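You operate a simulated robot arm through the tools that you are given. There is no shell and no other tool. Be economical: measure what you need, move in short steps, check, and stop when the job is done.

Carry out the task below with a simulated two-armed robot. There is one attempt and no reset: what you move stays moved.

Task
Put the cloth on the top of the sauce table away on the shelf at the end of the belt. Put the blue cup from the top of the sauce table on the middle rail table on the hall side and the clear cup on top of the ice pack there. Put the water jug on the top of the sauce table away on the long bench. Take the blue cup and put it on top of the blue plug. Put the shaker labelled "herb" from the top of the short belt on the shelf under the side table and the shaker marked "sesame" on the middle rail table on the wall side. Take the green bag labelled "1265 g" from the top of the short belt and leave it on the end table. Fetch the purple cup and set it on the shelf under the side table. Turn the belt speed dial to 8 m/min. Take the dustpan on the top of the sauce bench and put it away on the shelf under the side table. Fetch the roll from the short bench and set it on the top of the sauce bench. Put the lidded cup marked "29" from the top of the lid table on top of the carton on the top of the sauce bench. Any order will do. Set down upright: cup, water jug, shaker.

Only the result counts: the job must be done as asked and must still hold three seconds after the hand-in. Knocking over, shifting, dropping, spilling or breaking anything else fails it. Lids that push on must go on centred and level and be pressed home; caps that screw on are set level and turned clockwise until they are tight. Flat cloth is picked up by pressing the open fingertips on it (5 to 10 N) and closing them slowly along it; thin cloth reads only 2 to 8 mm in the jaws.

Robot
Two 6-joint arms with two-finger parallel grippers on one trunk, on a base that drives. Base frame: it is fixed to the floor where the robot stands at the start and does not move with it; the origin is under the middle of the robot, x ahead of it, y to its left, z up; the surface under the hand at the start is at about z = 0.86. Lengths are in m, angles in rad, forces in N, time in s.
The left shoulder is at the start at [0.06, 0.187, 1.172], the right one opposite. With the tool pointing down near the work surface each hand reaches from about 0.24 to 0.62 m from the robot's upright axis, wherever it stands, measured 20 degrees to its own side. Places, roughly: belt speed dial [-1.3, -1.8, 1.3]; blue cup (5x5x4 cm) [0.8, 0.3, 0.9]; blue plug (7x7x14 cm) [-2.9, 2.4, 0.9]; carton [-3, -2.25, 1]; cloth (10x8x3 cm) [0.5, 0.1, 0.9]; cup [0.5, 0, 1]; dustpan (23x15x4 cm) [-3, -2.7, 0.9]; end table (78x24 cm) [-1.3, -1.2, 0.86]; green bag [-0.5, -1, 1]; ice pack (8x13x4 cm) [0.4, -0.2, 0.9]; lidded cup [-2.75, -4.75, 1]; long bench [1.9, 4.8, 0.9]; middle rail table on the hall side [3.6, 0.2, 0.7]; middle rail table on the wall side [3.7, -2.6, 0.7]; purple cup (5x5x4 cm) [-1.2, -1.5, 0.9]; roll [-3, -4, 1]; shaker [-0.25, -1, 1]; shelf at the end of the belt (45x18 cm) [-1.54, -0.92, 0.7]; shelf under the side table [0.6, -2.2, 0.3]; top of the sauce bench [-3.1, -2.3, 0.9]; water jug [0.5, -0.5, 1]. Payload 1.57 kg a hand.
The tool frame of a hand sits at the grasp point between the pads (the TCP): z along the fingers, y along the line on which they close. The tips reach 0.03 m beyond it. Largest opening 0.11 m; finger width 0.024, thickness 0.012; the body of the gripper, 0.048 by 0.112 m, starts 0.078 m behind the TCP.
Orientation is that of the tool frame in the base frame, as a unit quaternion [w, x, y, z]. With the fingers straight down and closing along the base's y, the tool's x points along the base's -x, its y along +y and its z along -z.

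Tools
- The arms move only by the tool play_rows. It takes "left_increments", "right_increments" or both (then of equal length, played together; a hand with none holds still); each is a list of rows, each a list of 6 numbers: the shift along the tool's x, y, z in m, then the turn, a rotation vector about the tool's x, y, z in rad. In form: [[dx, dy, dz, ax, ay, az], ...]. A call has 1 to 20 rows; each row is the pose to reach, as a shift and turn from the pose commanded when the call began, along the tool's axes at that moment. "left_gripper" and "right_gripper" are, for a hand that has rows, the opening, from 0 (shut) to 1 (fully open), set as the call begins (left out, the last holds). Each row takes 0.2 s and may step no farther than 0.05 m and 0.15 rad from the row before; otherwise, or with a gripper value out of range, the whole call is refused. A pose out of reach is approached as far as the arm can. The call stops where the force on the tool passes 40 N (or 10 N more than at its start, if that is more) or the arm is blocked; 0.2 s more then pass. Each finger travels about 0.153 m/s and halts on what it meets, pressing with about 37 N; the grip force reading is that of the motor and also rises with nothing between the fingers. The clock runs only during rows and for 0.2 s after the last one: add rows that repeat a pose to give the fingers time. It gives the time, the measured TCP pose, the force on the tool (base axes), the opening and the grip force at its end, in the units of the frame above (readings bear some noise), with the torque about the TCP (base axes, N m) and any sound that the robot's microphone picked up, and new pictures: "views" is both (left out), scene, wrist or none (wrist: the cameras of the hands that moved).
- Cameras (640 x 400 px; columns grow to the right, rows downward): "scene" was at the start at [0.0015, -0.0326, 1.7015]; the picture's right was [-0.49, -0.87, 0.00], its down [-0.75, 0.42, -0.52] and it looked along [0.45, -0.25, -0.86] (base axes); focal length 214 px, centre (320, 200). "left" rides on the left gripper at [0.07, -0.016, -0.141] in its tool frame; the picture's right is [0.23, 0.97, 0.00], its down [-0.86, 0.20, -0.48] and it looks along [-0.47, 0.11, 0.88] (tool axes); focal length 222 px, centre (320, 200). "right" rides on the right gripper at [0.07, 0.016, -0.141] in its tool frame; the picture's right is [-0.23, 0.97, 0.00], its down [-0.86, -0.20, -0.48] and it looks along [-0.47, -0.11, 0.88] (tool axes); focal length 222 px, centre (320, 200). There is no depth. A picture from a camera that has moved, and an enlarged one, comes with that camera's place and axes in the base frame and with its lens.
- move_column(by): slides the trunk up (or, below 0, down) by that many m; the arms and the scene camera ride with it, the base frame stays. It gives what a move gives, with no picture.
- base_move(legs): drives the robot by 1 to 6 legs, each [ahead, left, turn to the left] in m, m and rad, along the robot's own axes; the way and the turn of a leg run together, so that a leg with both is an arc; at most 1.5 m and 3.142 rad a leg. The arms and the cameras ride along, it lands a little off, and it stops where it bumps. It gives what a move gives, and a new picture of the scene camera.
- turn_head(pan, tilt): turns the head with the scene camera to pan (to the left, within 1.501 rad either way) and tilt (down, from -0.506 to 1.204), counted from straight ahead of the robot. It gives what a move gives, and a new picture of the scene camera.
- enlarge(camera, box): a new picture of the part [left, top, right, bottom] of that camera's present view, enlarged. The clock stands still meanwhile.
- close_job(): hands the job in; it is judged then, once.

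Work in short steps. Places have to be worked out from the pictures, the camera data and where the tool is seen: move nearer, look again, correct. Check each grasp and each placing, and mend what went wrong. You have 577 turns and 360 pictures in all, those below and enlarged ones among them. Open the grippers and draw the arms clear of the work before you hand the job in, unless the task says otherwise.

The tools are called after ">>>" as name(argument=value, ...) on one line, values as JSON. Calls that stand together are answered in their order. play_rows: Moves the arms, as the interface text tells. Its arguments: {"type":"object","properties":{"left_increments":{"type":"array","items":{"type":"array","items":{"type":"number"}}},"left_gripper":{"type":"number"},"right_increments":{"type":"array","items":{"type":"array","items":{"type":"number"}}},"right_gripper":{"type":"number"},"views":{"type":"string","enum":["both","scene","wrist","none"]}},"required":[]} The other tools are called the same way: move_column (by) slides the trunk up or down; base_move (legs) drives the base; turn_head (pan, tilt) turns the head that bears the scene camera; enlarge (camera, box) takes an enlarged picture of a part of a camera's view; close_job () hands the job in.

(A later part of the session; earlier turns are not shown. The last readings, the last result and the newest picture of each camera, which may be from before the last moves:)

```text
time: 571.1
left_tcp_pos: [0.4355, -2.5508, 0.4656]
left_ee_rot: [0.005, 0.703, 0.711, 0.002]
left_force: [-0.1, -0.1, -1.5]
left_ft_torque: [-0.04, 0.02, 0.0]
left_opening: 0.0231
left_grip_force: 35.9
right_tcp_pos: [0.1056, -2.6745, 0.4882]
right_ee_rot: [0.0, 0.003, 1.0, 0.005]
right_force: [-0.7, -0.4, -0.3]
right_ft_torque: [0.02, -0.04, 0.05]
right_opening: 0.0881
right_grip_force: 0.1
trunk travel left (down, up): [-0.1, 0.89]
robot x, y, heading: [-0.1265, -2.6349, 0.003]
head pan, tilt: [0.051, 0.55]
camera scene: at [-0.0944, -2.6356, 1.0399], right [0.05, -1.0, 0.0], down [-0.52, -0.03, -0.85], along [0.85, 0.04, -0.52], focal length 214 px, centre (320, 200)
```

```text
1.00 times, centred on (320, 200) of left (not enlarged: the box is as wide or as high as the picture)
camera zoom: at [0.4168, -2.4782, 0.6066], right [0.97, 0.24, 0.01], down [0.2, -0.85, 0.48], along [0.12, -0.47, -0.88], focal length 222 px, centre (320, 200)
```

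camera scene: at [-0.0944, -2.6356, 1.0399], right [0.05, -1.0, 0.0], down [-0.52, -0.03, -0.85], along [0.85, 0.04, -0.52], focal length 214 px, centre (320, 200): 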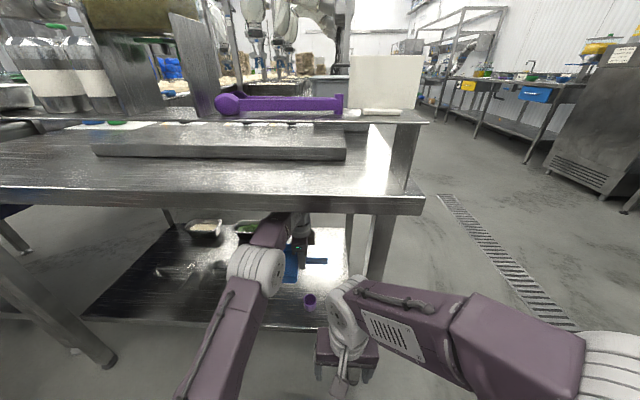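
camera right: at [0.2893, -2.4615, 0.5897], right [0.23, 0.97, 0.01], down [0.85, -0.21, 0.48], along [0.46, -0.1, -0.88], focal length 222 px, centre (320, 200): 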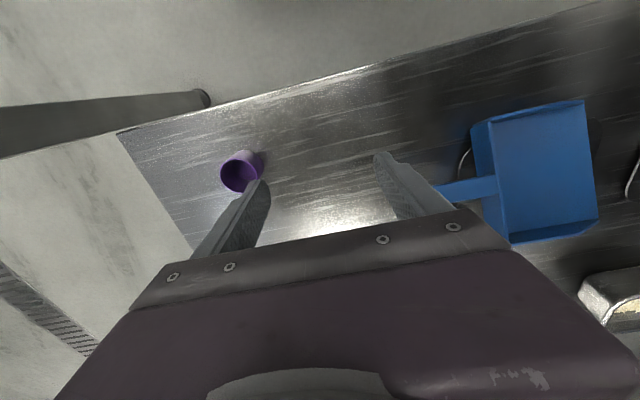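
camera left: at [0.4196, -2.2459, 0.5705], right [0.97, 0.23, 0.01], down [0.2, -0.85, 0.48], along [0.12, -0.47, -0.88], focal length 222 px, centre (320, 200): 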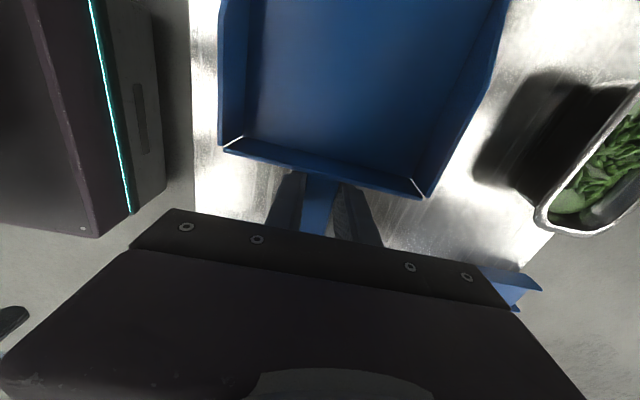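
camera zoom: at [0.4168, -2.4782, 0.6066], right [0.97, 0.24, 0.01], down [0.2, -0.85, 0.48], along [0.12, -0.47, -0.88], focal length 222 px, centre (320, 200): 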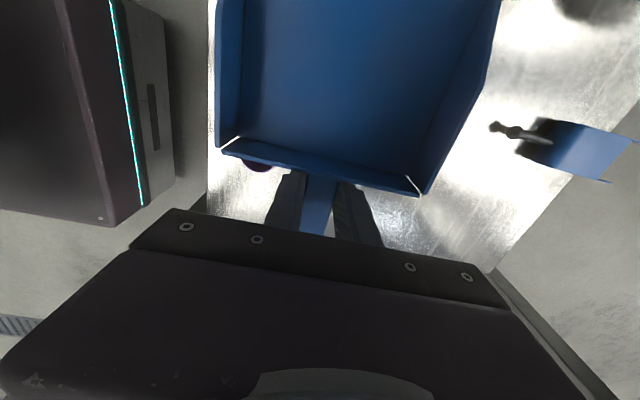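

The cup is close to the finger path; move 4 cm further in (clear of the brush), then lower.

>>> base_move(legs=[[0.045, 0.0, 0]])

>>> play_rows(left_increments=[[0.0, 0, 0.03, 0, 0, 0], [0, 0, 0.06, 0, 0, 0], [0, 0, 0.09, 0, 0, 0], [0, 0, 0.105, 0, 0, 0], [0, 0, 0.112, 0, 0, 0], [0, 0, 0.117, 0, 0, 0]], views="both")

```text
time: 572.0
left_tcp_pos: [0.4807, -2.5492, 0.4653]
left_ee_rot: [0.004, 0.702, 0.712, 0.001]
left_force: [0.5, 0.2, -1.1]
left_ft_torque: [-0.04, 0.0, -0.04]
left_opening: 0.0233
left_grip_force: 35.2
right_tcp_pos: [0.151, -2.6747, 0.4894]
right_ee_rot: [0.0, 0.003, 1.0, 0.005]
right_force: [0.7, 0.4, 0.1]
right_ft_torque: [0.01, 0.02, -0.02]
right_opening: 0.0879
right_grip_force: 0.1
trunk travel left (down, up): [-0.1, 0.89]
robot x, y, heading: [-0.0773, -2.6417, -0.0]
head pan, tilt: [0.051, 0.55]
camera scene: at [-0.0491, -2.6356, 1.0399], right [0.05, -1.0, 0.0], down [-0.52, -0.03, -0.85], along [0.85, 0.04, -0.52], focal length 214 px, centre (320, 200)
```

scene: 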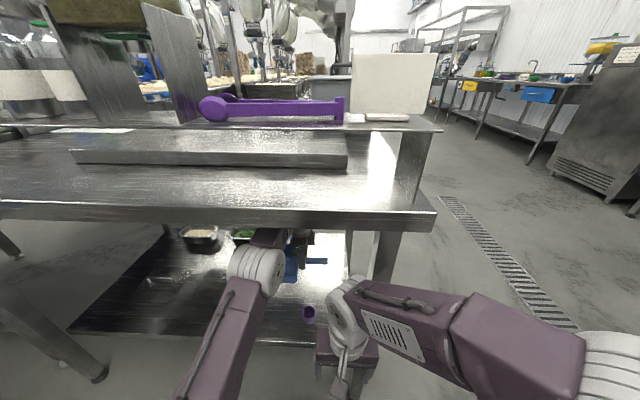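

```text
time: 573.4
left_tcp_pos: [0.4824, -2.5498, 0.3481]
left_ee_rot: [0.005, 0.703, 0.711, 0.002]
left_force: [-0.6, 0.6, -1.3]
left_ft_torque: [-0.02, -0.02, -0.01]
left_opening: 0.0233
left_grip_force: 35.6
right_tcp_pos: [0.1504, -2.6743, 0.4883]
right_ee_rot: [-0.001, 0.002, 1.0, 0.005]
right_force: [-0.4, -0.6, -0.4]
right_ft_torque: [0.01, 0.0, 0.01]
right_opening: 0.088
right_grip_force: 0.0
trunk travel left (down, up): [-0.1, 0.89]
robot x, y, heading: [-0.0814, -2.6407, 0.002]
head pan, tilt: [0.051, 0.55]
camera scene: at [-0.0491, -2.6357, 1.0399], right [0.05, -1.0, 0.0], down [-0.52, -0.03, -0.85], along [0.85, 0.04, -0.52], focal length 214 px, centre (320, 200)
camera left: at [0.4635, -2.4799, 0.4892], right [0.97, 0.24, 0.01], down [0.21, -0.85, 0.48], along [0.12, -0.47, -0.88], focal length 222 px, centre (320, 200)
```

scene: 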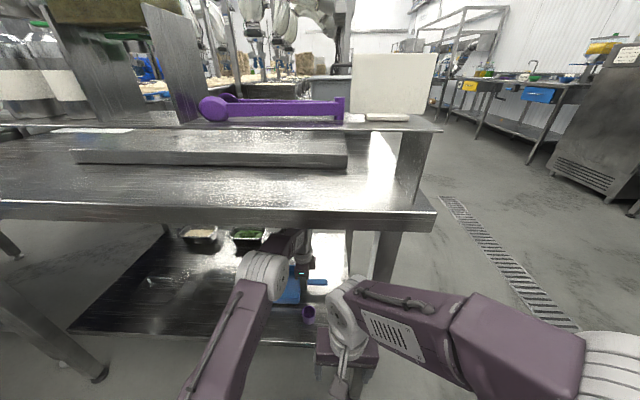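
left: 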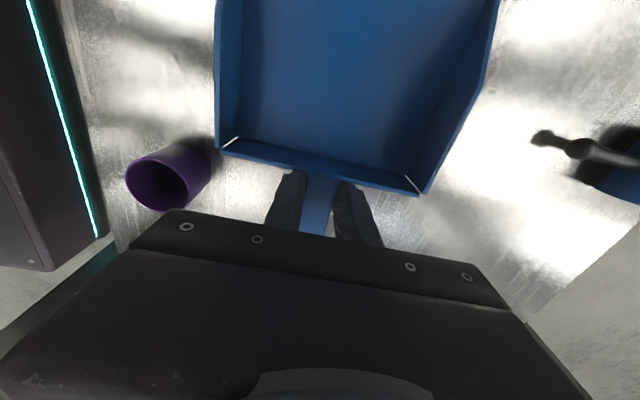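

>>> play_rows(left_increments=[[0, 0, 0.003, 0, 0, 0], [0, 0, 0.006, 0, 0, 0]], views="none")

>>> play_rows(left_increments=[[0, 0, 0, 0, 0, 0], [0, 0, 0, 0, 0, 0], [0, 0, 0, 0, 0, 0]], left_gripper=0.4, views="wrist")

```text
time: 574.0
left_tcp_pos: [0.483, -2.5487, 0.3432]
left_ee_rot: [0.003, 0.703, 0.711, 0.002]
left_force: [0.3, 0.3, -1.1]
left_ft_torque: [-0.08, -0.01, -0.01]
left_opening: 0.0232
left_grip_force: 36.3
right_tcp_pos: [0.1511, -2.675, 0.4876]
right_ee_rot: [0.0, 0.002, 1.0, 0.005]
right_force: [-0.2, 0.4, 0.4]
right_ft_torque: [-0.02, 0.01, -0.04]
right_opening: 0.0881
right_grip_force: 0.2
trunk travel left (down, up): [-0.1, 0.89]
robot x, y, heading: [-0.0801, -2.6419, -0.002]
head pan, tilt: [0.051, 0.55]
```

```text
time: 574.8
left_tcp_pos: [0.4814, -2.5487, 0.3429]
left_ee_rot: [0.003, 0.703, 0.711, 0.002]
left_force: [-0.6, 0.0, 0.1]
left_ft_torque: [-0.01, -0.01, 0.02]
left_opening: 0.0442
left_grip_force: 0.0
right_tcp_pos: [0.1506, -2.6761, 0.4887]
right_ee_rot: [0.0, 0.003, 1.0, 0.005]
right_force: [0.3, -0.6, -0.3]
right_ft_torque: [0.01, 0.0, -0.02]
right_opening: 0.0882
right_grip_force: 0.1
trunk travel left (down, up): [-0.1, 0.89]
robot x, y, heading: [-0.0806, -2.643, 0.003]
head pan, tilt: [0.051, 0.55]
camera left: at [0.4633, -2.4789, 0.4837], right [0.97, 0.24, 0.01], down [0.2, -0.85, 0.48], along [0.12, -0.47, -0.88], focal length 222 px, centre (320, 200)
```

left: 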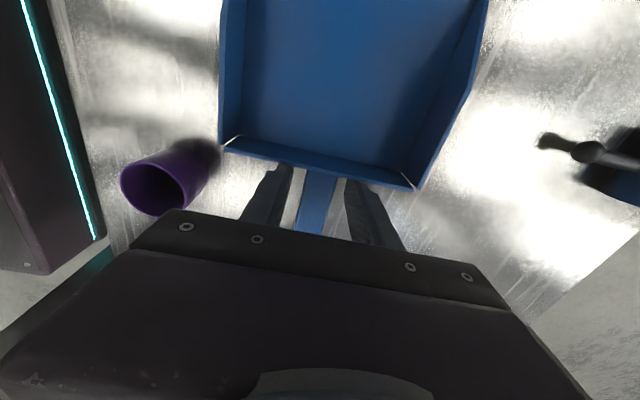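

Released on bare shelf. Rise well above the cup and withdraw.

>>> play_rows(left_increments=[[0, 0, -0.03, 0, 0, 0], [0, 0, -0.06, 0, 0, 0], [0, 0, -0.09, 0, 0, 0], [0, 0, -0.11, 0, 0, 0], [0, -0.04, -0.11, 0, 0, 0], [0, -0.08, -0.11, 0, 0, 0], [0, -0.12, -0.11, 0, 0, 0], [0, -0.16, -0.11, 0, 0, 0], [0, -0.2, -0.11, 0, 0, 0]], views="none")

>>> base_move(legs=[[-0.45, 0.0, 0]])

>>> enlarge(camera="scene", box=[120, 160, 420, 310])

```text
time: 576.8
left_tcp_pos: [0.2817, -2.552, 0.4526]
left_ee_rot: [0.006, 0.702, 0.712, 0.003]
left_force: [-0.4, 0.5, -0.6]
left_ft_torque: [-0.02, 0.06, -0.01]
left_opening: 0.044
left_grip_force: 0.0
right_tcp_pos: [0.1492, -2.6739, 0.4928]
right_ee_rot: [0.0, 0.002, 1.0, 0.005]
right_force: [0.1, 0.5, -0.4]
right_ft_torque: [-0.01, 0.07, 0.03]
right_opening: 0.0881
right_grip_force: 0.0
trunk travel left (down, up): [-0.1, 0.89]
robot x, y, heading: [-0.0821, -2.6363, 0.003]
head pan, tilt: [0.051, 0.55]
```

```text
time: 579.4
left_tcp_pos: [-0.1591, -2.5504, 0.4467]
left_ee_rot: [0.004, 0.703, 0.712, 0.001]
left_force: [-0.2, -0.1, 1.0]
left_ft_torque: [-0.02, -0.01, -0.01]
left_opening: 0.044
left_grip_force: 0.0
right_tcp_pos: [-0.2891, -2.6745, 0.4892]
right_ee_rot: [0.0, 0.003, 1.0, 0.005]
right_force: [-0.2, 0.9, 0.1]
right_ft_torque: [0.0, 0.0, -0.01]
right_opening: 0.0879
right_grip_force: 0.2
trunk travel left (down, up): [-0.1, 0.89]
robot x, y, heading: [-0.5204, -2.6375, 0.001]
head pan, tilt: [0.051, 0.55]
camera scene: at [-0.4898, -2.6351, 1.0399], right [0.05, -1.0, 0.0], down [-0.52, -0.03, -0.85], along [0.85, 0.04, -0.52], focal length 214 px, centre (320, 200)
```

scene: 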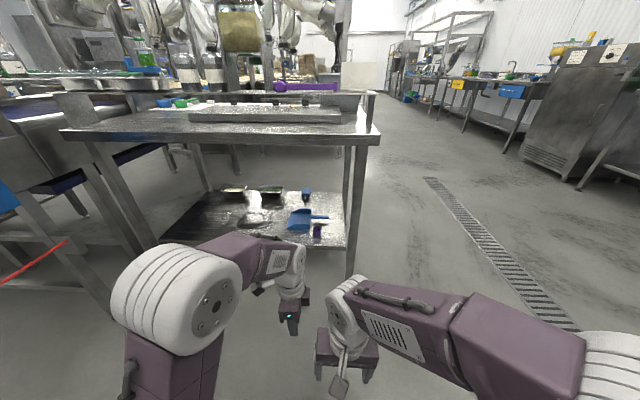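

```text
2.13 times, centred on (270, 235) of scene
camera zoom: at [-0.4898, -2.6351, 1.0399], right [0.05, -1.0, 0.0], down [-0.52, -0.03, -0.85], along [0.85, 0.04, -0.52], focal length 458 px, centre (427, 125)
```

zoom: 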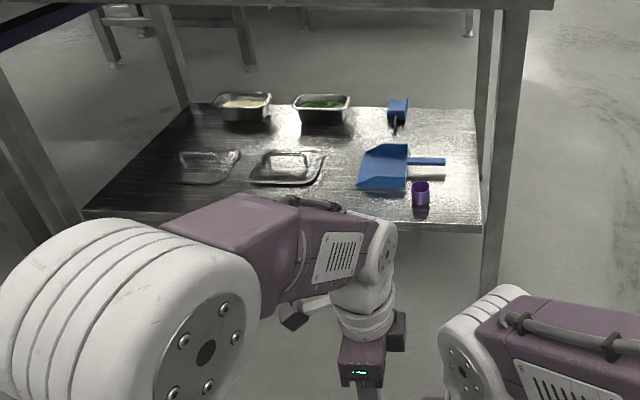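

Dustpan flat on bare shelf, cup upright, both lids untouched in place. Raise the trunk, un-rotate the left hand, and drive around the belt's west end to its front side for the shakers.

>>> move_column(by=0.35)

>>> move_column(by=0.35)

>>> play_rows(left_increments=[[0, 0, -0.005, 0, 0, -0.143], [0.01, 0, -0.01, 0, 0, -0.286], [0.02, 0, -0.015, 0, 0, -0.429], [0.03, 0, -0.02, 0, 0, -0.572], [0.04, 0, -0.02, 0, 0, -0.715], [0.05, 0, -0.02, 0, 0, -0.858], [0.06, 0, -0.02, 0, 0, -1.0], [0.07, 0, -0.02, 0, 0, -1.143], [0.08, 0, -0.02, 0, 0, -1.286], [0.09, 0, -0.02, 0, 0, -1.43], [0.1, 0, -0.02, 0, 0, -1.56]], left_gripper=1, views="none")

>>> base_move(legs=[[-1.45, 0, 0], [-0.1, 1.2, 0], [0, 1.4, 0], [1.4, 0, 0], [0, 0, -1.57]])

```text
time: 582.9
left_tcp_pos: [-0.158, -2.5495, 0.7975]
left_ee_rot: [0.005, 0.702, 0.712, 0.003]
left_force: [0.9, -1.3, -0.6]
left_ft_torque: [0.01, 0.01, 0.01]
left_opening: 0.0436
left_grip_force: 0.2
right_tcp_pos: [-0.2896, -2.673, 0.8382]
right_ee_rot: [0.0, 0.002, 1.0, 0.005]
right_force: [0.8, -0.8, 0.7]
right_ft_torque: [0.01, 0.02, 0.01]
right_opening: 0.0882
right_grip_force: 0.1
trunk travel left (down, up): [-0.45, 0.54]
robot x, y, heading: [-0.5217, -2.6443, 0.001]
head pan, tilt: [0.051, 0.55]
```

```text
time: 586.3
left_tcp_pos: [-0.1591, -2.5488, 1.1479]
left_ee_rot: [0.004, 0.703, 0.711, 0.002]
left_force: [-0.2, -0.3, -0.4]
left_ft_torque: [0.02, 0.02, 0.04]
left_opening: 0.0441
left_grip_force: 0.0
right_tcp_pos: [-0.2907, -2.6742, 1.1886]
right_ee_rot: [-0.002, 0.003, 1.0, 0.005]
right_force: [0.3, -0.5, 0.2]
right_ft_torque: [-0.02, -0.01, 0.0]
right_opening: 0.0883
right_grip_force: 0.0
trunk travel left (down, up): [-0.8, 0.19]
robot x, y, heading: [-0.524, -2.6432, -0.004]
head pan, tilt: [0.051, 0.55]
```

```text
time: 588.7
left_tcp_pos: [-0.1617, -2.4503, 1.1663]
left_ee_rot: [0.004, -0.001, 1.0, -0.002]
left_force: [0.6, 0.2, 0.2]
left_ft_torque: [-0.03, -0.02, 0.0]
left_opening: 0.1099
left_grip_force: 0.2
right_tcp_pos: [-0.2896, -2.6737, 1.1878]
right_ee_rot: [0.0, 0.003, 1.0, 0.005]
right_force: [-0.2, -0.3, -0.5]
right_ft_torque: [0.0, 0.0, 0.01]
right_opening: 0.0879
right_grip_force: 0.0
trunk travel left (down, up): [-0.8, 0.19]
robot x, y, heading: [-0.526, -2.6376, -0.005]
head pan, tilt: [0.051, 0.55]
```

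```text
time: 618.4
left_tcp_pos: [-0.4648, -0.402, 1.1664]
left_ee_rot: [0.002, 0.683, 0.73, -0.004]
left_force: [0.2, -0.9, 0.2]
left_ft_torque: [0.01, -0.02, -0.03]
left_opening: 0.1099
left_grip_force: 0.0
right_tcp_pos: [-0.6962, -0.2867, 1.188]
right_ee_rot: [0.003, 0.686, 0.728, 0.004]
right_force: [0.1, 0.2, 0.1]
right_ft_torque: [-0.02, 0.02, -0.03]
right_opening: 0.0879
right_grip_force: 0.0
trunk travel left (down, up): [-0.8, 0.19]
robot x, y, heading: [-0.68, -0.0509, -1.501]
head pan, tilt: [0.051, 0.55]
camera scene: at [-0.6689, -0.0818, 1.7399], right [-0.99, -0.11, 0.0], down [-0.06, 0.52, -0.85], along [0.1, -0.85, -0.52], focal length 214 px, centre (320, 200)
```

scene: 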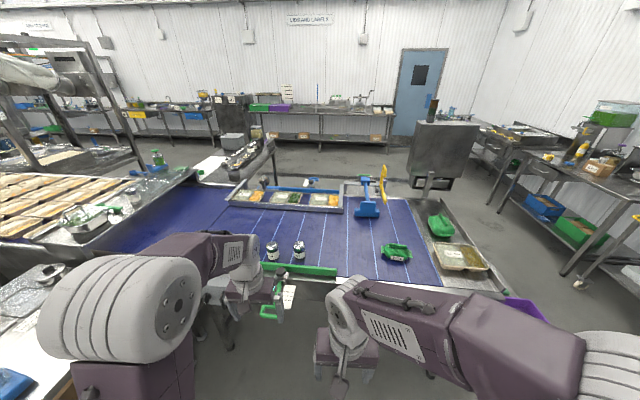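

Straighten and move up to the belt in front of the shakers.

>>> base_move(legs=[[0, 0, -0.07], [0.3, 0.35, 0]])

>>> turn_head(pan=0.0, tilt=0.7)

>>> enlarge(camera="scene", box=[200, 170, 440, 320])

```text
time: 621.6
left_tcp_pos: [-0.1441, -0.7193, 1.1666]
left_ee_rot: [0.003, 0.708, 0.706, -0.004]
left_force: [-0.2, 0.2, -0.5]
left_ft_torque: [0.0, 0.02, 0.03]
left_opening: 0.1101
left_grip_force: 0.0
right_tcp_pos: [-0.3674, -0.5893, 1.1886]
right_ee_rot: [0.004, 0.711, 0.703, 0.003]
right_force: [0.9, 0.3, -0.5]
right_ft_torque: [-0.01, -0.02, 0.04]
right_opening: 0.0879
right_grip_force: 0.0
trunk travel left (down, up): [-0.8, 0.19]
robot x, y, heading: [-0.3304, -0.3563, -1.577]
head pan, tilt: [0.051, 0.55]
camera scene: at [-0.326, -0.3869, 1.74], right [-1.0, -0.04, 0.0], down [-0.02, 0.52, -0.85], along [0.04, -0.85, -0.52], focal length 214 px, centre (320, 200)
```

scene: 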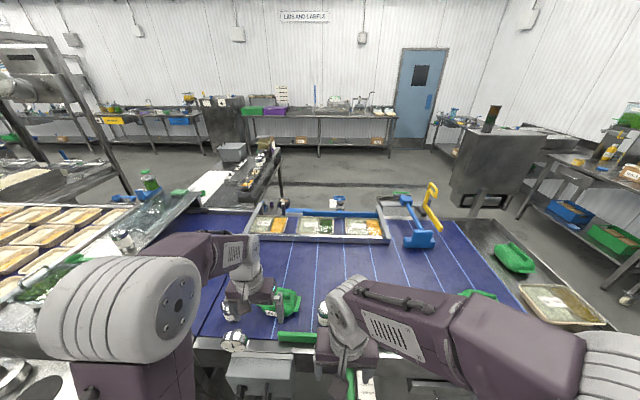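

```text
time: 622.3
left_tcp_pos: [-0.1417, -0.7208, 1.1675]
left_ee_rot: [0.003, 0.708, 0.706, -0.005]
left_force: [-0.8, -0.4, -0.1]
left_ft_torque: [0.01, -0.01, 0.0]
left_opening: 0.1099
left_grip_force: 0.1
right_tcp_pos: [-0.3669, -0.5919, 1.1874]
right_ee_rot: [0.004, 0.711, 0.704, 0.004]
right_force: [0.0, 0.6, 0.0]
right_ft_torque: [0.0, 0.01, 0.0]
right_opening: 0.0882
right_grip_force: 0.1
trunk travel left (down, up): [-0.8, 0.19]
robot x, y, heading: [-0.3345, -0.3579, -1.578]
head pan, tilt: [0.0, 0.7]
camera scene: at [-0.3289, -0.3837, 1.7268], right [-1.0, 0.01, 0.0], down [0.0, 0.64, -0.77], along [0.0, -0.77, -0.64], focal length 214 px, centre (320, 200)
```

scene: 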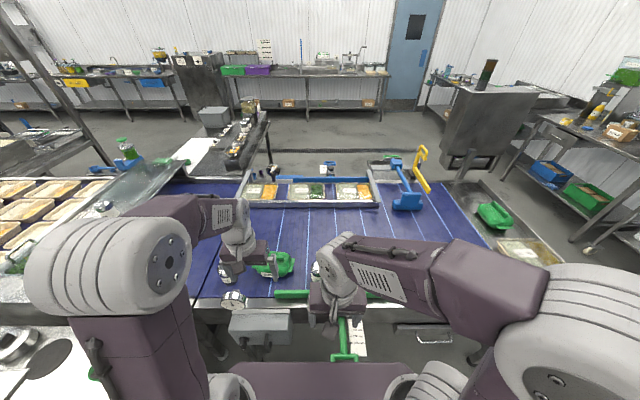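

```text
2.67 times, centred on (320, 245) of scene
camera zoom: at [-0.3289, -0.3837, 1.7268], right [-1.0, 0.01, 0.0], down [0.0, 0.64, -0.77], along [0.0, -0.77, -0.64], focal length 572 px, centre (320, 80)
```

zoom: 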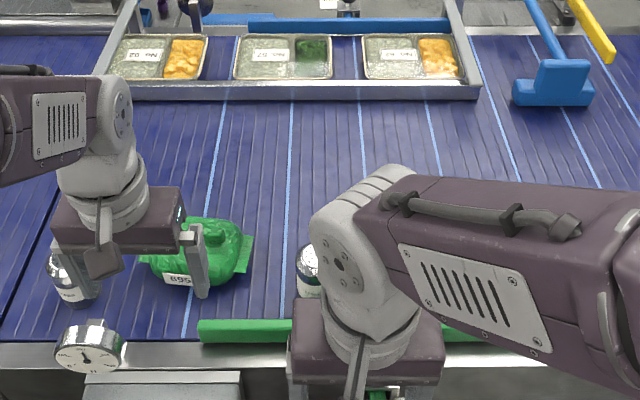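

The arms hide the labels; back up 0.3 m and zoom in on the shakers.

>>> base_move(legs=[[-0.35, 0.0, 0]])

>>> turn_head(pan=0.1, tilt=0.6)

>>> enlarge(camera="scene", box=[220, 200, 380, 280])

```text
time: 624.5
left_tcp_pos: [-0.1421, -0.3839, 1.1665]
left_ee_rot: [0.002, 0.71, 0.704, -0.004]
left_force: [0.3, -1.1, 0.1]
left_ft_torque: [0.03, 0.0, 0.02]
left_opening: 0.11
left_grip_force: 0.0
right_tcp_pos: [-0.3651, -0.252, 1.1864]
right_ee_rot: [0.003, 0.712, 0.702, 0.004]
right_force: [0.4, 0.0, 0.1]
right_ft_torque: [-0.01, -0.02, 0.01]
right_opening: 0.0879
right_grip_force: 0.2
trunk travel left (down, up): [-0.8, 0.19]
robot x, y, heading: [-0.3238, -0.0198, -1.58]
head pan, tilt: [0.0, 0.7]
camera scene: at [-0.3262, -0.0459, 1.7267], right [-1.0, 0.01, 0.0], down [0.01, 0.65, -0.76], along [-0.01, -0.76, -0.65], focal length 214 px, centre (320, 200)
```

scene: 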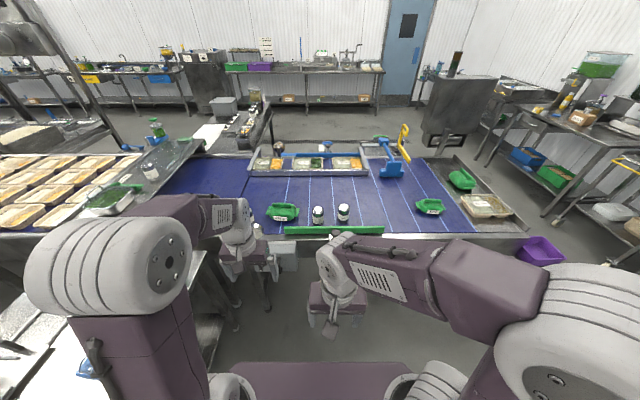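

```text
time: 625.2
left_tcp_pos: [-0.1418, -0.3826, 1.1679]
left_ee_rot: [0.002, 0.711, 0.703, -0.004]
left_force: [0.7, 0.4, -0.1]
left_ft_torque: [0.01, 0.0, -0.02]
left_opening: 0.1098
left_grip_force: 0.2
right_tcp_pos: [-0.3651, -0.2497, 1.1881]
right_ee_rot: [0.003, 0.713, 0.702, 0.004]
right_force: [0.1, 0.2, 0.6]
right_ft_torque: [0.0, 0.0, -0.04]
right_opening: 0.0879
right_grip_force: 0.1
trunk travel left (down, up): [-0.8, 0.19]
robot x, y, heading: [-0.3273, -0.0198, -1.586]
head pan, tilt: [0.099, 0.6]
camera scene: at [-0.3174, -0.0465, 1.7354], right [-1.0, -0.09, 0.0], down [-0.05, 0.56, -0.82], along [0.07, -0.82, -0.57], focal length 214 px, centre (320, 200)
```

scene: 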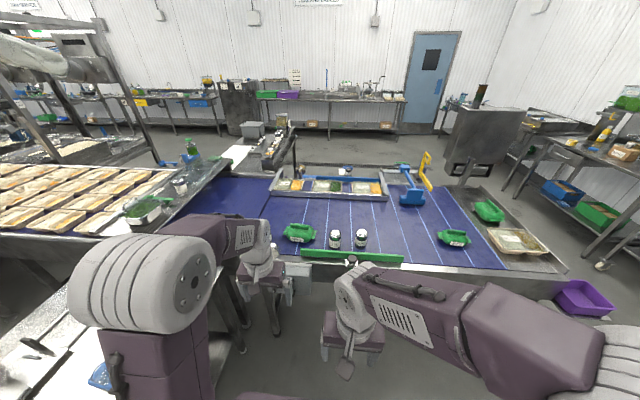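

```text
4.00 times, centred on (300, 240) of scene
camera zoom: at [-0.3174, -0.0465, 1.7354], right [-1.0, -0.09, 0.0], down [-0.05, 0.56, -0.82], along [0.07, -0.82, -0.57], focal length 858 px, centre (400, 40)
```

zoom: 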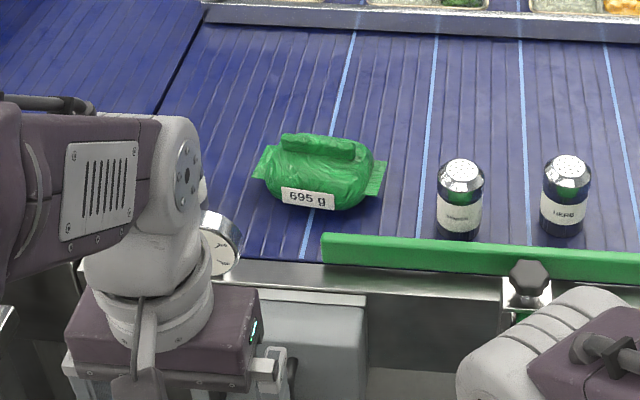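

>>> enlarge(camera="scene", box=[322, 222, 374, 262])

>>> enlarge(camera="scene", box=[240, 225, 292, 265])

```text
10.00 times, centred on (348, 242) of scene
camera zoom: at [-0.3174, -0.0465, 1.7354], right [-1.0, -0.09, 0.0], down [-0.05, 0.56, -0.82], along [0.07, -0.82, -0.57], focal length 2145 px, centre (40, -220)
```

zoom: 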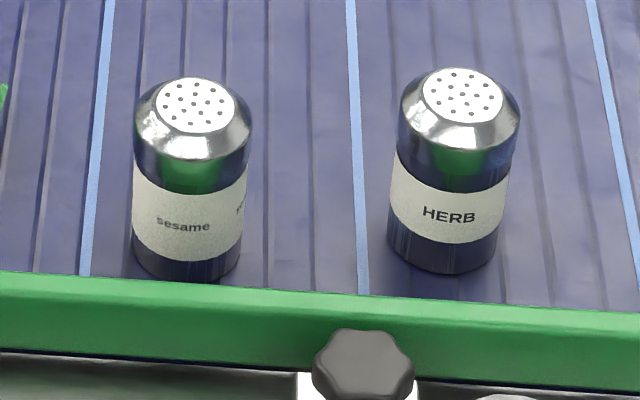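

```text
10.00 times, centred on (266, 245) of scene
camera zoom: at [-0.3174, -0.0465, 1.7354], right [-1.0, -0.09, 0.0], down [-0.05, 0.56, -0.82], along [0.07, -0.82, -0.57], focal length 2145 px, centre (860, -250)
```

zoom: 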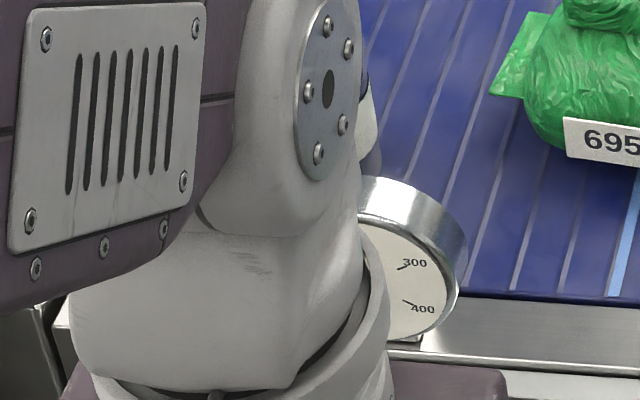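

Left middle shaker is "sesame" (≈[-0.329,-0.83]), right one "HERB" (≈[-0.46,-0.845]). Drive in and take HERB with the right hand first.

>>> base_move(legs=[[0.33, -0.01, 0.01]])

>>> play_rows(right_increments=[[-0.04, -0.015, 0, 0, 0, 0], [-0.08, -0.03, 0, 0, 0, 0], [-0.12, -0.045, 0, 0, 0, 0], [-0.16, -0.06, 0, 0, 0, 0], [-0.2, -0.075, 0, 0, 0, 0], [-0.235, -0.085, 0.01, 0, 0, 0]], right_gripper=0.8, views="wrist")

```text
time: 627.4
left_tcp_pos: [-0.1497, -0.712, 1.1678]
left_ee_rot: [0.002, 0.707, 0.708, -0.005]
left_force: [-0.4, 0.3, 0.1]
left_ft_torque: [-0.03, -0.01, -0.02]
left_opening: 0.11
left_grip_force: 0.1
right_tcp_pos: [-0.3741, -0.5829, 1.1883]
right_ee_rot: [0.004, 0.709, 0.705, 0.004]
right_force: [-0.2, -0.7, -0.6]
right_ft_torque: [-0.02, 0.01, 0.02]
right_opening: 0.0878
right_grip_force: 0.0
trunk travel left (down, up): [-0.8, 0.19]
robot x, y, heading: [-0.3408, -0.354, -1.57]
head pan, tilt: [0.099, 0.6]
camera scene: at [-0.329, -0.3777, 1.7355], right [-1.0, -0.1, 0.0], down [-0.06, 0.56, -0.83], along [0.08, -0.82, -0.56], focal length 214 px, centre (320, 200)
```

scene: 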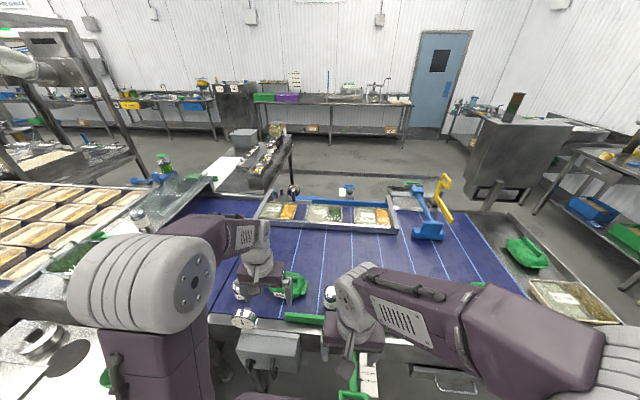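

```text
time: 628.8
left_tcp_pos: [-0.1497, -0.7154, 1.1676]
left_ee_rot: [0.001, 0.707, 0.707, -0.004]
left_force: [-0.6, -0.2, -1.2]
left_ft_torque: [0.01, -0.02, -0.01]
left_opening: 0.1098
left_grip_force: 0.2
right_tcp_pos: [-0.4605, -0.8212, 1.18]
right_ee_rot: [0.003, 0.709, 0.705, 0.004]
right_force: [0.1, -0.2, 0.2]
right_ft_torque: [0.01, -0.02, 0.0]
right_opening: 0.0881
right_grip_force: 0.1
trunk travel left (down, up): [-0.8, 0.19]
robot x, y, heading: [-0.341, -0.3535, -1.57]
head pan, tilt: [0.099, 0.6]
camera right: at [-0.4442, -0.7511, 1.3225], right [0.97, -0.23, 0.01], down [-0.21, -0.85, 0.48], along [-0.1, -0.46, -0.88], focal length 222 px, centre (320, 200)
```

right: 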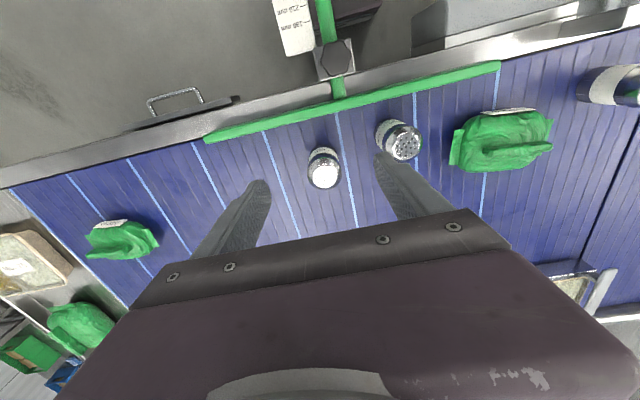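

>>> enlarge(camera="right", box=[560, 50, 640, 120])

>>> enlarge(camera="right", box=[280, 100, 440, 200])

```text
5.71 times, centred on (600, 85) of right
camera zoom: at [-0.4442, -0.7511, 1.3225], right [0.97, -0.23, 0.01], down [-0.21, -0.85, 0.48], along [-0.1, -0.46, -0.88], focal length 1269 px, centre (-1280, 857)
```

zoom: 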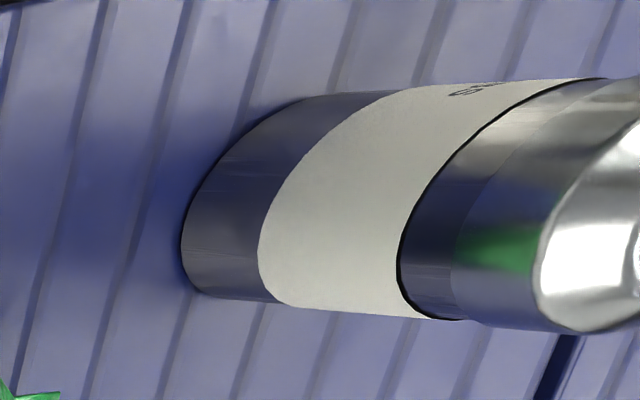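

```text
4.00 times, centred on (360, 150) of right
camera zoom: at [-0.4442, -0.7511, 1.3225], right [0.97, -0.23, 0.01], down [-0.21, -0.85, 0.48], along [-0.1, -0.46, -0.88], focal length 888 px, centre (160, 400)
```

zoom: 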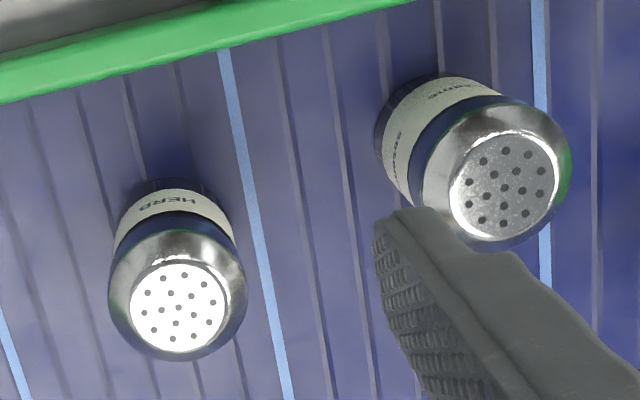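

Confirmed. Descend on HERB and grip.

>>> play_rows(right_increments=[[-0.025, 0, 0.03, 0, 0, 0], [-0.048, 0.001, 0.07, 0, 0, 0], [-0.048, 0.001, 0.11, 0, 0, 0]], views="none")

>>> enlarge(camera="right", box=[220, 90, 420, 215])

```text
time: 629.6
left_tcp_pos: [-0.15, -0.7118, 1.1673]
left_ee_rot: [0.001, 0.707, 0.708, -0.005]
left_force: [-0.2, 0.1, 0.4]
left_ft_torque: [-0.04, -0.02, 0.02]
left_opening: 0.11
left_grip_force: 0.0
right_tcp_pos: [-0.4596, -0.8669, 1.0683]
right_ee_rot: [0.004, 0.708, 0.706, 0.004]
right_force: [0.8, 1.0, -0.5]
right_ft_torque: [-0.01, 0.0, 0.03]
right_opening: 0.0881
right_grip_force: 0.0
trunk travel left (down, up): [-0.8, 0.19]
robot x, y, heading: [-0.3423, -0.3502, -1.569]
head pan, tilt: [0.099, 0.6]
```

```text
3.20 times, centred on (320, 152) of right
camera zoom: at [-0.4447, -0.7974, 1.2121], right [0.97, -0.23, 0.01], down [-0.21, -0.85, 0.48], along [-0.1, -0.47, -0.88], focal length 711 px, centre (320, 352)
```

zoom: 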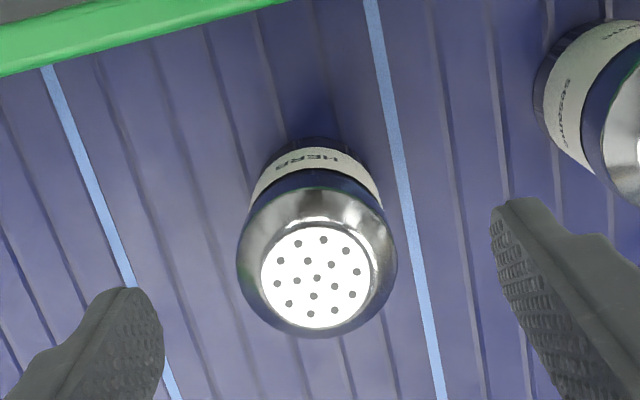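

>>> play_rows(right_increments=[[-0.01, -0.0035, 0.04, 0, 0, 0], [-0.01, -0.0035, 0.08, 0, 0, 0], [-0.01, -0.0035, 0.118, 0, 0, 0]], views="none")

>>> play_rows(right_increments=[[0, 0, 0, 0, 0, 0], [0, 0, 0, 0, 0, 0], [0, 0, 0, 0, 0, 0], [0, 0, -0.03, 0, 0, 0], [0, 0, -0.07, 0, 0, 0], [0, 0, -0.12, 0, 0, 0], [0, 0, -0.17, 0, 0, 0], [0.04, -0.02, -0.2, 0, 0, 0], [0.08, -0.05, -0.22, 0, 0, 0], [0.12, -0.08, -0.22, 0, 0, 0]], right_gripper=0, views="both")

```text
time: 630.4
left_tcp_pos: [-0.1502, -0.7124, 1.1673]
left_ee_rot: [0.002, 0.707, 0.708, -0.005]
left_force: [-0.1, 0.2, -0.6]
left_ft_torque: [0.02, 0.01, -0.01]
left_opening: 0.1101
left_grip_force: 0.0
right_tcp_pos: [-0.4614, -0.8766, 0.9499]
right_ee_rot: [0.003, 0.709, 0.705, 0.003]
right_force: [0.2, -0.2, -0.2]
right_ft_torque: [0.01, 0.0, -0.01]
right_opening: 0.0881
right_grip_force: 0.1
trunk travel left (down, up): [-0.8, 0.19]
robot x, y, heading: [-0.3346, -0.3565, -1.571]
head pan, tilt: [0.099, 0.6]
```

```text
refused: row 8 steps farther than a row can; nothing moved
```

>>> play_rows(right_increments=[[0, 0, 0, 0, 0, 0], [0, 0, 0, 0, 0, 0], [0, 0, 0, 0, 0, 0], [0, 0, -0.03, 0, 0, 0], [0, 0, -0.07, 0, 0, 0], [0, 0, -0.12, 0, 0, 0], [0, 0, -0.17, 0, 0, 0], [0.03, -0.02, -0.2, 0, 0, 0], [0.06, -0.05, -0.21, 0, 0, 0], [0.09, -0.08, -0.22, 0, 0, 0]], right_gripper=0, views="both")

```text
time: 632.6
left_tcp_pos: [-0.1492, -0.7132, 1.1687]
left_ee_rot: [0.004, 0.707, 0.707, -0.004]
left_force: [-0.3, 0.4, 0.7]
left_ft_torque: [-0.01, 0.0, -0.01]
left_opening: 0.11
left_grip_force: 0.0
right_tcp_pos: [-0.5429, -0.7857, 1.1694]
right_ee_rot: [0.004, 0.708, 0.706, 0.003]
right_force: [0.3, 0.8, 0.2]
right_ft_torque: [0.03, -0.01, 0.01]
right_opening: 0.0
right_grip_force: 21.5
trunk travel left (down, up): [-0.8, 0.19]
robot x, y, heading: [-0.3374, -0.3532, -1.57]
head pan, tilt: [0.099, 0.6]
camera scene: at [-0.33, -0.3789, 1.7354], right [-1.0, -0.1, 0.0], down [-0.06, 0.56, -0.83], along [0.08, -0.82, -0.56], focal length 214 px, centre (320, 200)
camera right: at [-0.5275, -0.7156, 1.3113], right [0.97, -0.23, 0.01], down [-0.21, -0.85, 0.48], along [-0.1, -0.47, -0.88], focal length 222 px, centre (320, 200)
```

scene: 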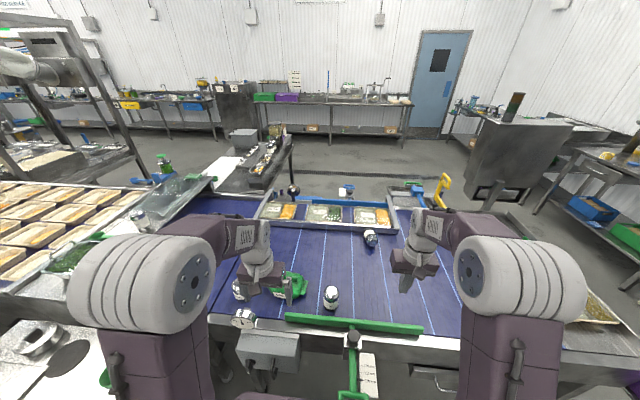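
right: 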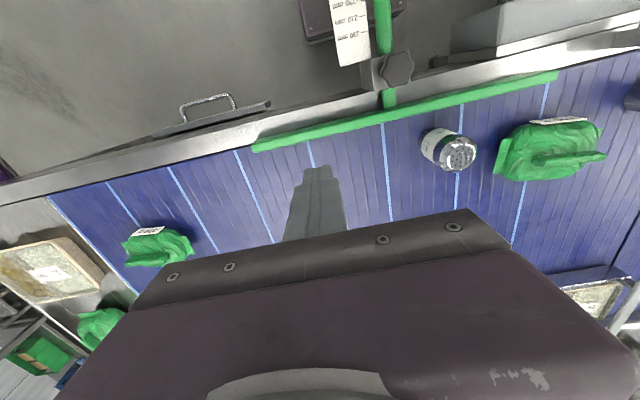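

The herb shaker squirted away (its centre was farther than estimated) and now lies further back on the belt. Look closely.

>>> enlarge(camera="scene", box=[320, 200, 440, 275])

>>> enlarge(camera="scene", box=[260, 260, 380, 335])

```text
5.33 times, centred on (380, 238) of scene
camera zoom: at [-0.33, -0.3789, 1.7354], right [-1.0, -0.1, 0.0], down [-0.06, 0.56, -0.83], along [0.08, -0.82, -0.56], focal length 1144 px, centre (0, 0)
```

zoom: 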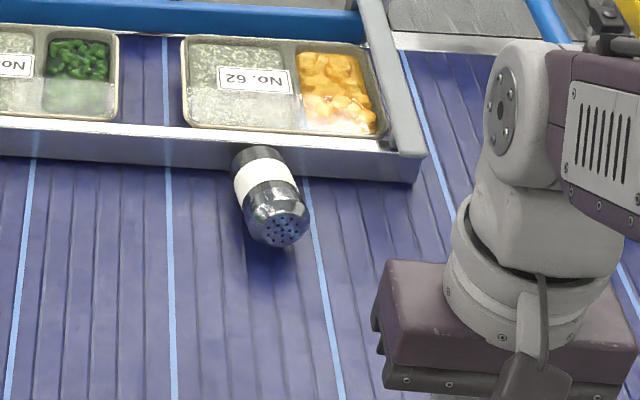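

```text
5.33 times, centred on (320, 298) of scene
camera zoom: at [-0.33, -0.3789, 1.7354], right [-1.0, -0.1, 0.0], down [-0.06, 0.56, -0.83], along [0.08, -0.82, -0.56], focal length 1144 px, centre (320, -320)
```

zoom: 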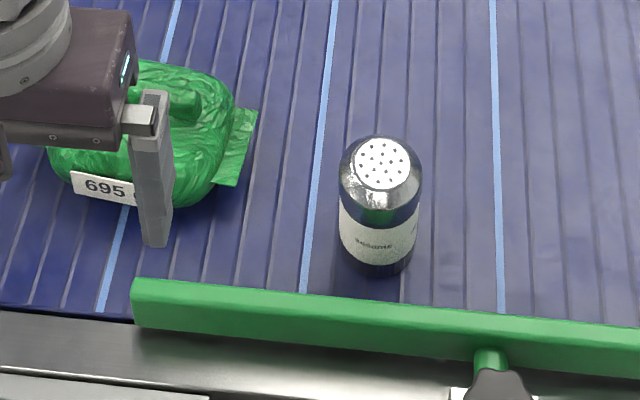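

It lies on its side at ≈[-0.523,-1.255], cap toward me, nothing spilled. Plan: grip it with the hand pitched forward, then pitch back 90° to stand it up. First drive closer and pitch the right hand.

>>> base_move(legs=[[0.14, 0.0, 0]])

>>> play_rows(right_increments=[[0, 0, 0, 0, -0.14, 0], [0, 0, 0, 0, -0.28, 0], [0, 0, 0, 0, -0.42, 0], [0, 0, 0, 0, -0.56, 0], [0, 0, 0, 0, -0.7, 0], [0, 0, 0, 0, -0.84, 0], [0, 0, 0, 0, -0.98, 0], [0, 0, 0, 0, -1.05, 0]], right_gripper=0.75, views="both")

```text
time: 633.9
left_tcp_pos: [-0.148, -0.848, 1.1686]
left_ee_rot: [0.003, 0.705, 0.709, -0.005]
left_force: [-0.7, 0.3, 0.8]
left_ft_torque: [-0.01, 0.02, 0.0]
left_opening: 0.1101
left_grip_force: 0.2
right_tcp_pos: [-0.5411, -0.9227, 1.1694]
right_ee_rot: [0.004, 0.707, 0.707, 0.003]
right_force: [-0.3, 0.1, -0.1]
right_ft_torque: [-0.05, 0.0, -0.02]
right_opening: 0.0
right_grip_force: 21.6
trunk travel left (down, up): [-0.8, 0.19]
robot x, y, heading: [-0.3419, -0.4906, -1.568]
head pan, tilt: [0.099, 0.6]
camera scene: at [-0.3289, -0.5145, 1.7355], right [-0.99, -0.1, 0.0], down [-0.06, 0.56, -0.83], along [0.08, -0.82, -0.56], focal length 214 px, centre (320, 200)
```

scene: 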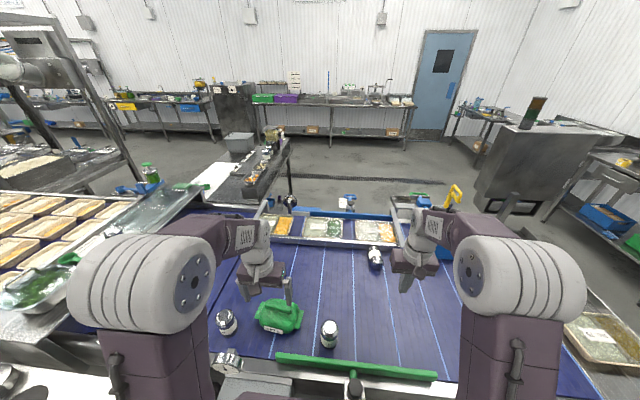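

```text
time: 635.7
left_tcp_pos: [-0.1488, -0.85, 1.1681]
left_ee_rot: [0.002, 0.705, 0.709, -0.004]
left_force: [0.2, -0.4, 0.6]
left_ft_torque: [-0.01, -0.01, -0.02]
left_opening: 0.1101
left_grip_force: 0.0
right_tcp_pos: [-0.5482, -0.9793, 1.1791]
right_ee_rot: [0.359, 0.613, 0.611, -0.35]
right_force: [1.0, -0.5, -0.3]
right_ft_torque: [-0.02, 0.0, 0.0]
right_opening: 0.0824
right_grip_force: 0.1
right hand out of reach, approached as far as the arm can: row 5, 6, 7, 8
trunk travel left (down, up): [-0.8, 0.19]
robot x, y, heading: [-0.3403, -0.4893, -1.566]
head pan, tilt: [0.099, 0.6]
camera scene: at [-0.3291, -0.5185, 1.7354], right [-0.99, -0.1, 0.0], down [-0.06, 0.56, -0.82], along [0.08, -0.82, -0.57], focal length 214 px, centre (320, 200)
camera right: at [-0.5309, -0.8224, 1.1911], right [0.97, -0.11, 0.21], down [-0.21, -0.01, 0.98], along [-0.11, -0.99, -0.03], focal length 222 px, centre (320, 200)
```

scene: 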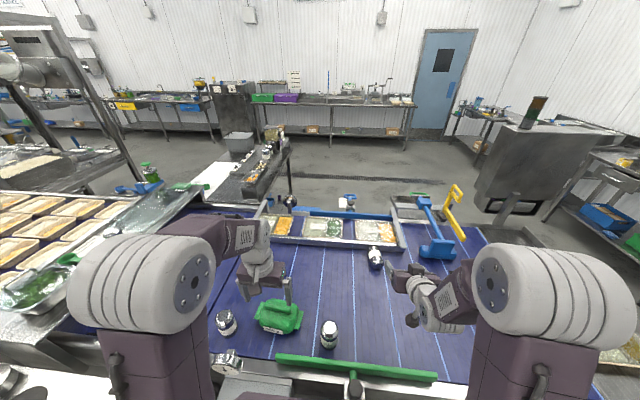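
right: 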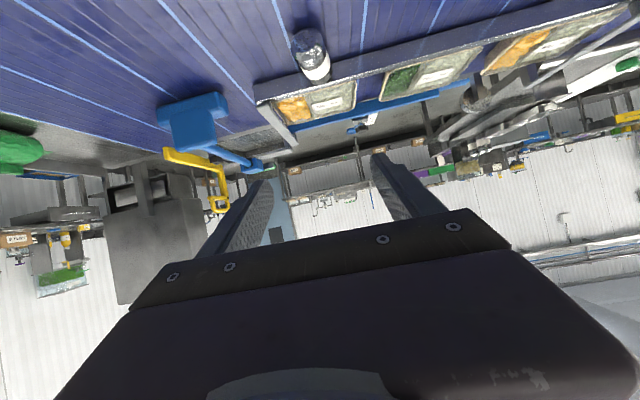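

>>> enlarge(camera="right", box=[260, 10, 360, 110])

>>> enlarge(camera="scene", box=[340, 230, 440, 300])

```text
4.00 times, centred on (310, 60) of right
camera zoom: at [-0.5309, -0.8224, 1.1911], right [0.97, -0.11, 0.21], down [-0.21, -0.01, 0.98], along [-0.11, -0.99, -0.03], focal length 888 px, centre (360, 760)
```

zoom: 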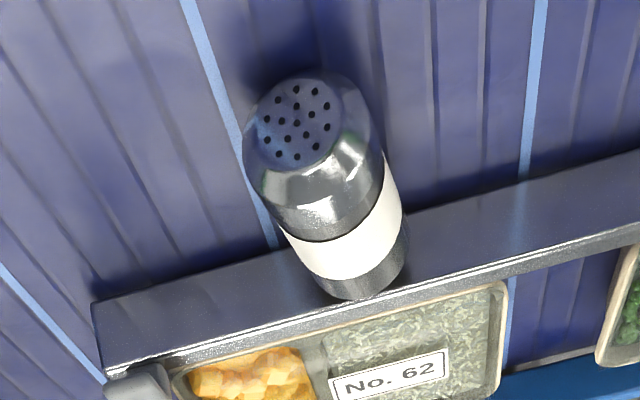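

```text
5.71 times, centred on (390, 265) of scene
camera zoom: at [-0.3291, -0.5185, 1.7354], right [-0.99, -0.1, 0.0], down [-0.06, 0.56, -0.82], along [0.08, -0.82, -0.57], focal length 1226 px, centre (-80, -171)
```

zoom: 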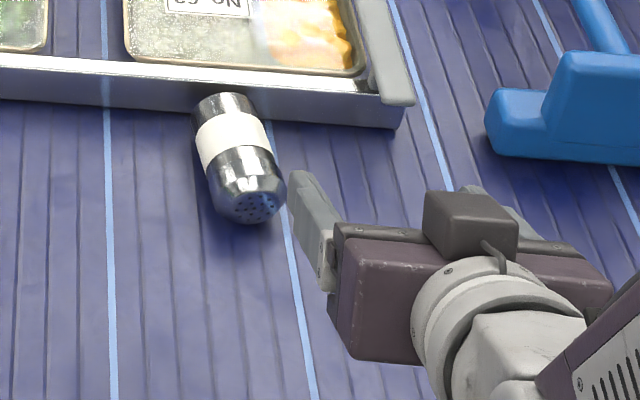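

Shaker centre ≈[-0.528,-1.246,0.915], its axis 7° off y. Move the pitched hand to a pre-grasp 12 cm back along the approach line.

>>> play_rows(right_increments=[[0.0155, 0.001, 0.04, -0.017, 0, -0.01], [0.031, 0.002, 0.08, -0.035, 0, -0.02], [0.0467, 0.0035, 0.12, -0.052, 0, -0.03], [0.062, 0.005, 0.16, -0.07, 0, -0.04], [0.078, 0.006, 0.2, -0.087, 0, -0.05], [0.0933, 0.007, 0.2416, -0.104, 0, -0.06]], views="both")

```text
time: 637.1
left_tcp_pos: [-0.148, -0.8509, 1.1679]
left_ee_rot: [0.002, 0.706, 0.709, -0.004]
left_force: [0.2, 0.0, -0.6]
left_ft_torque: [-0.03, -0.04, -0.01]
left_opening: 0.11
left_grip_force: 0.0
right_tcp_pos: [-0.5388, -1.1375, 0.9761]
right_ee_rot: [0.379, 0.576, 0.645, -0.33]
right_force: [0.0, 0.5, 0.5]
right_ft_torque: [-0.03, 0.02, 0.0]
right_opening: 0.0826
right_grip_force: 0.2
trunk travel left (down, up): [-0.8, 0.19]
robot x, y, heading: [-0.34, -0.4919, -1.568]
head pan, tilt: [0.099, 0.6]
camera scene: at [-0.3292, -0.519, 1.7355], right [-0.99, -0.1, 0.0], down [-0.06, 0.56, -0.82], along [0.08, -0.82, -0.57], focal length 214 px, centre (320, 200)
camera right: at [-0.541, -0.9793, 0.9871], right [0.98, 0.0, 0.21], down [-0.21, -0.03, 0.98], along [0.01, -1.0, -0.03], focal length 222 px, centre (320, 200)
```

scene: 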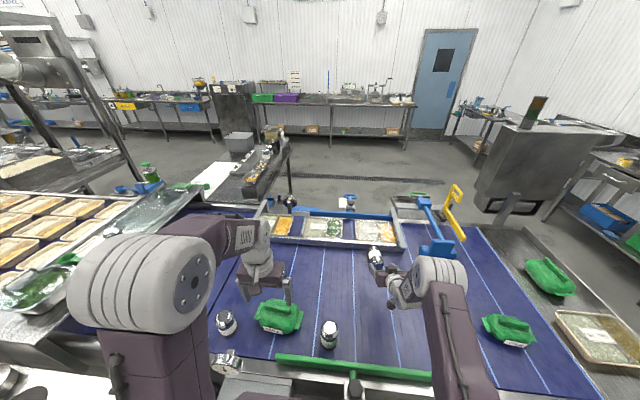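
right: 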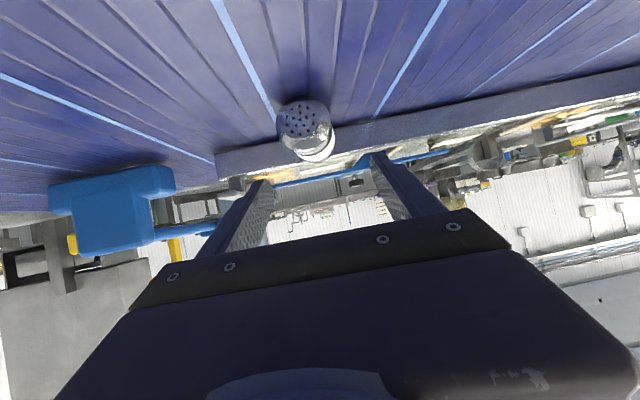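

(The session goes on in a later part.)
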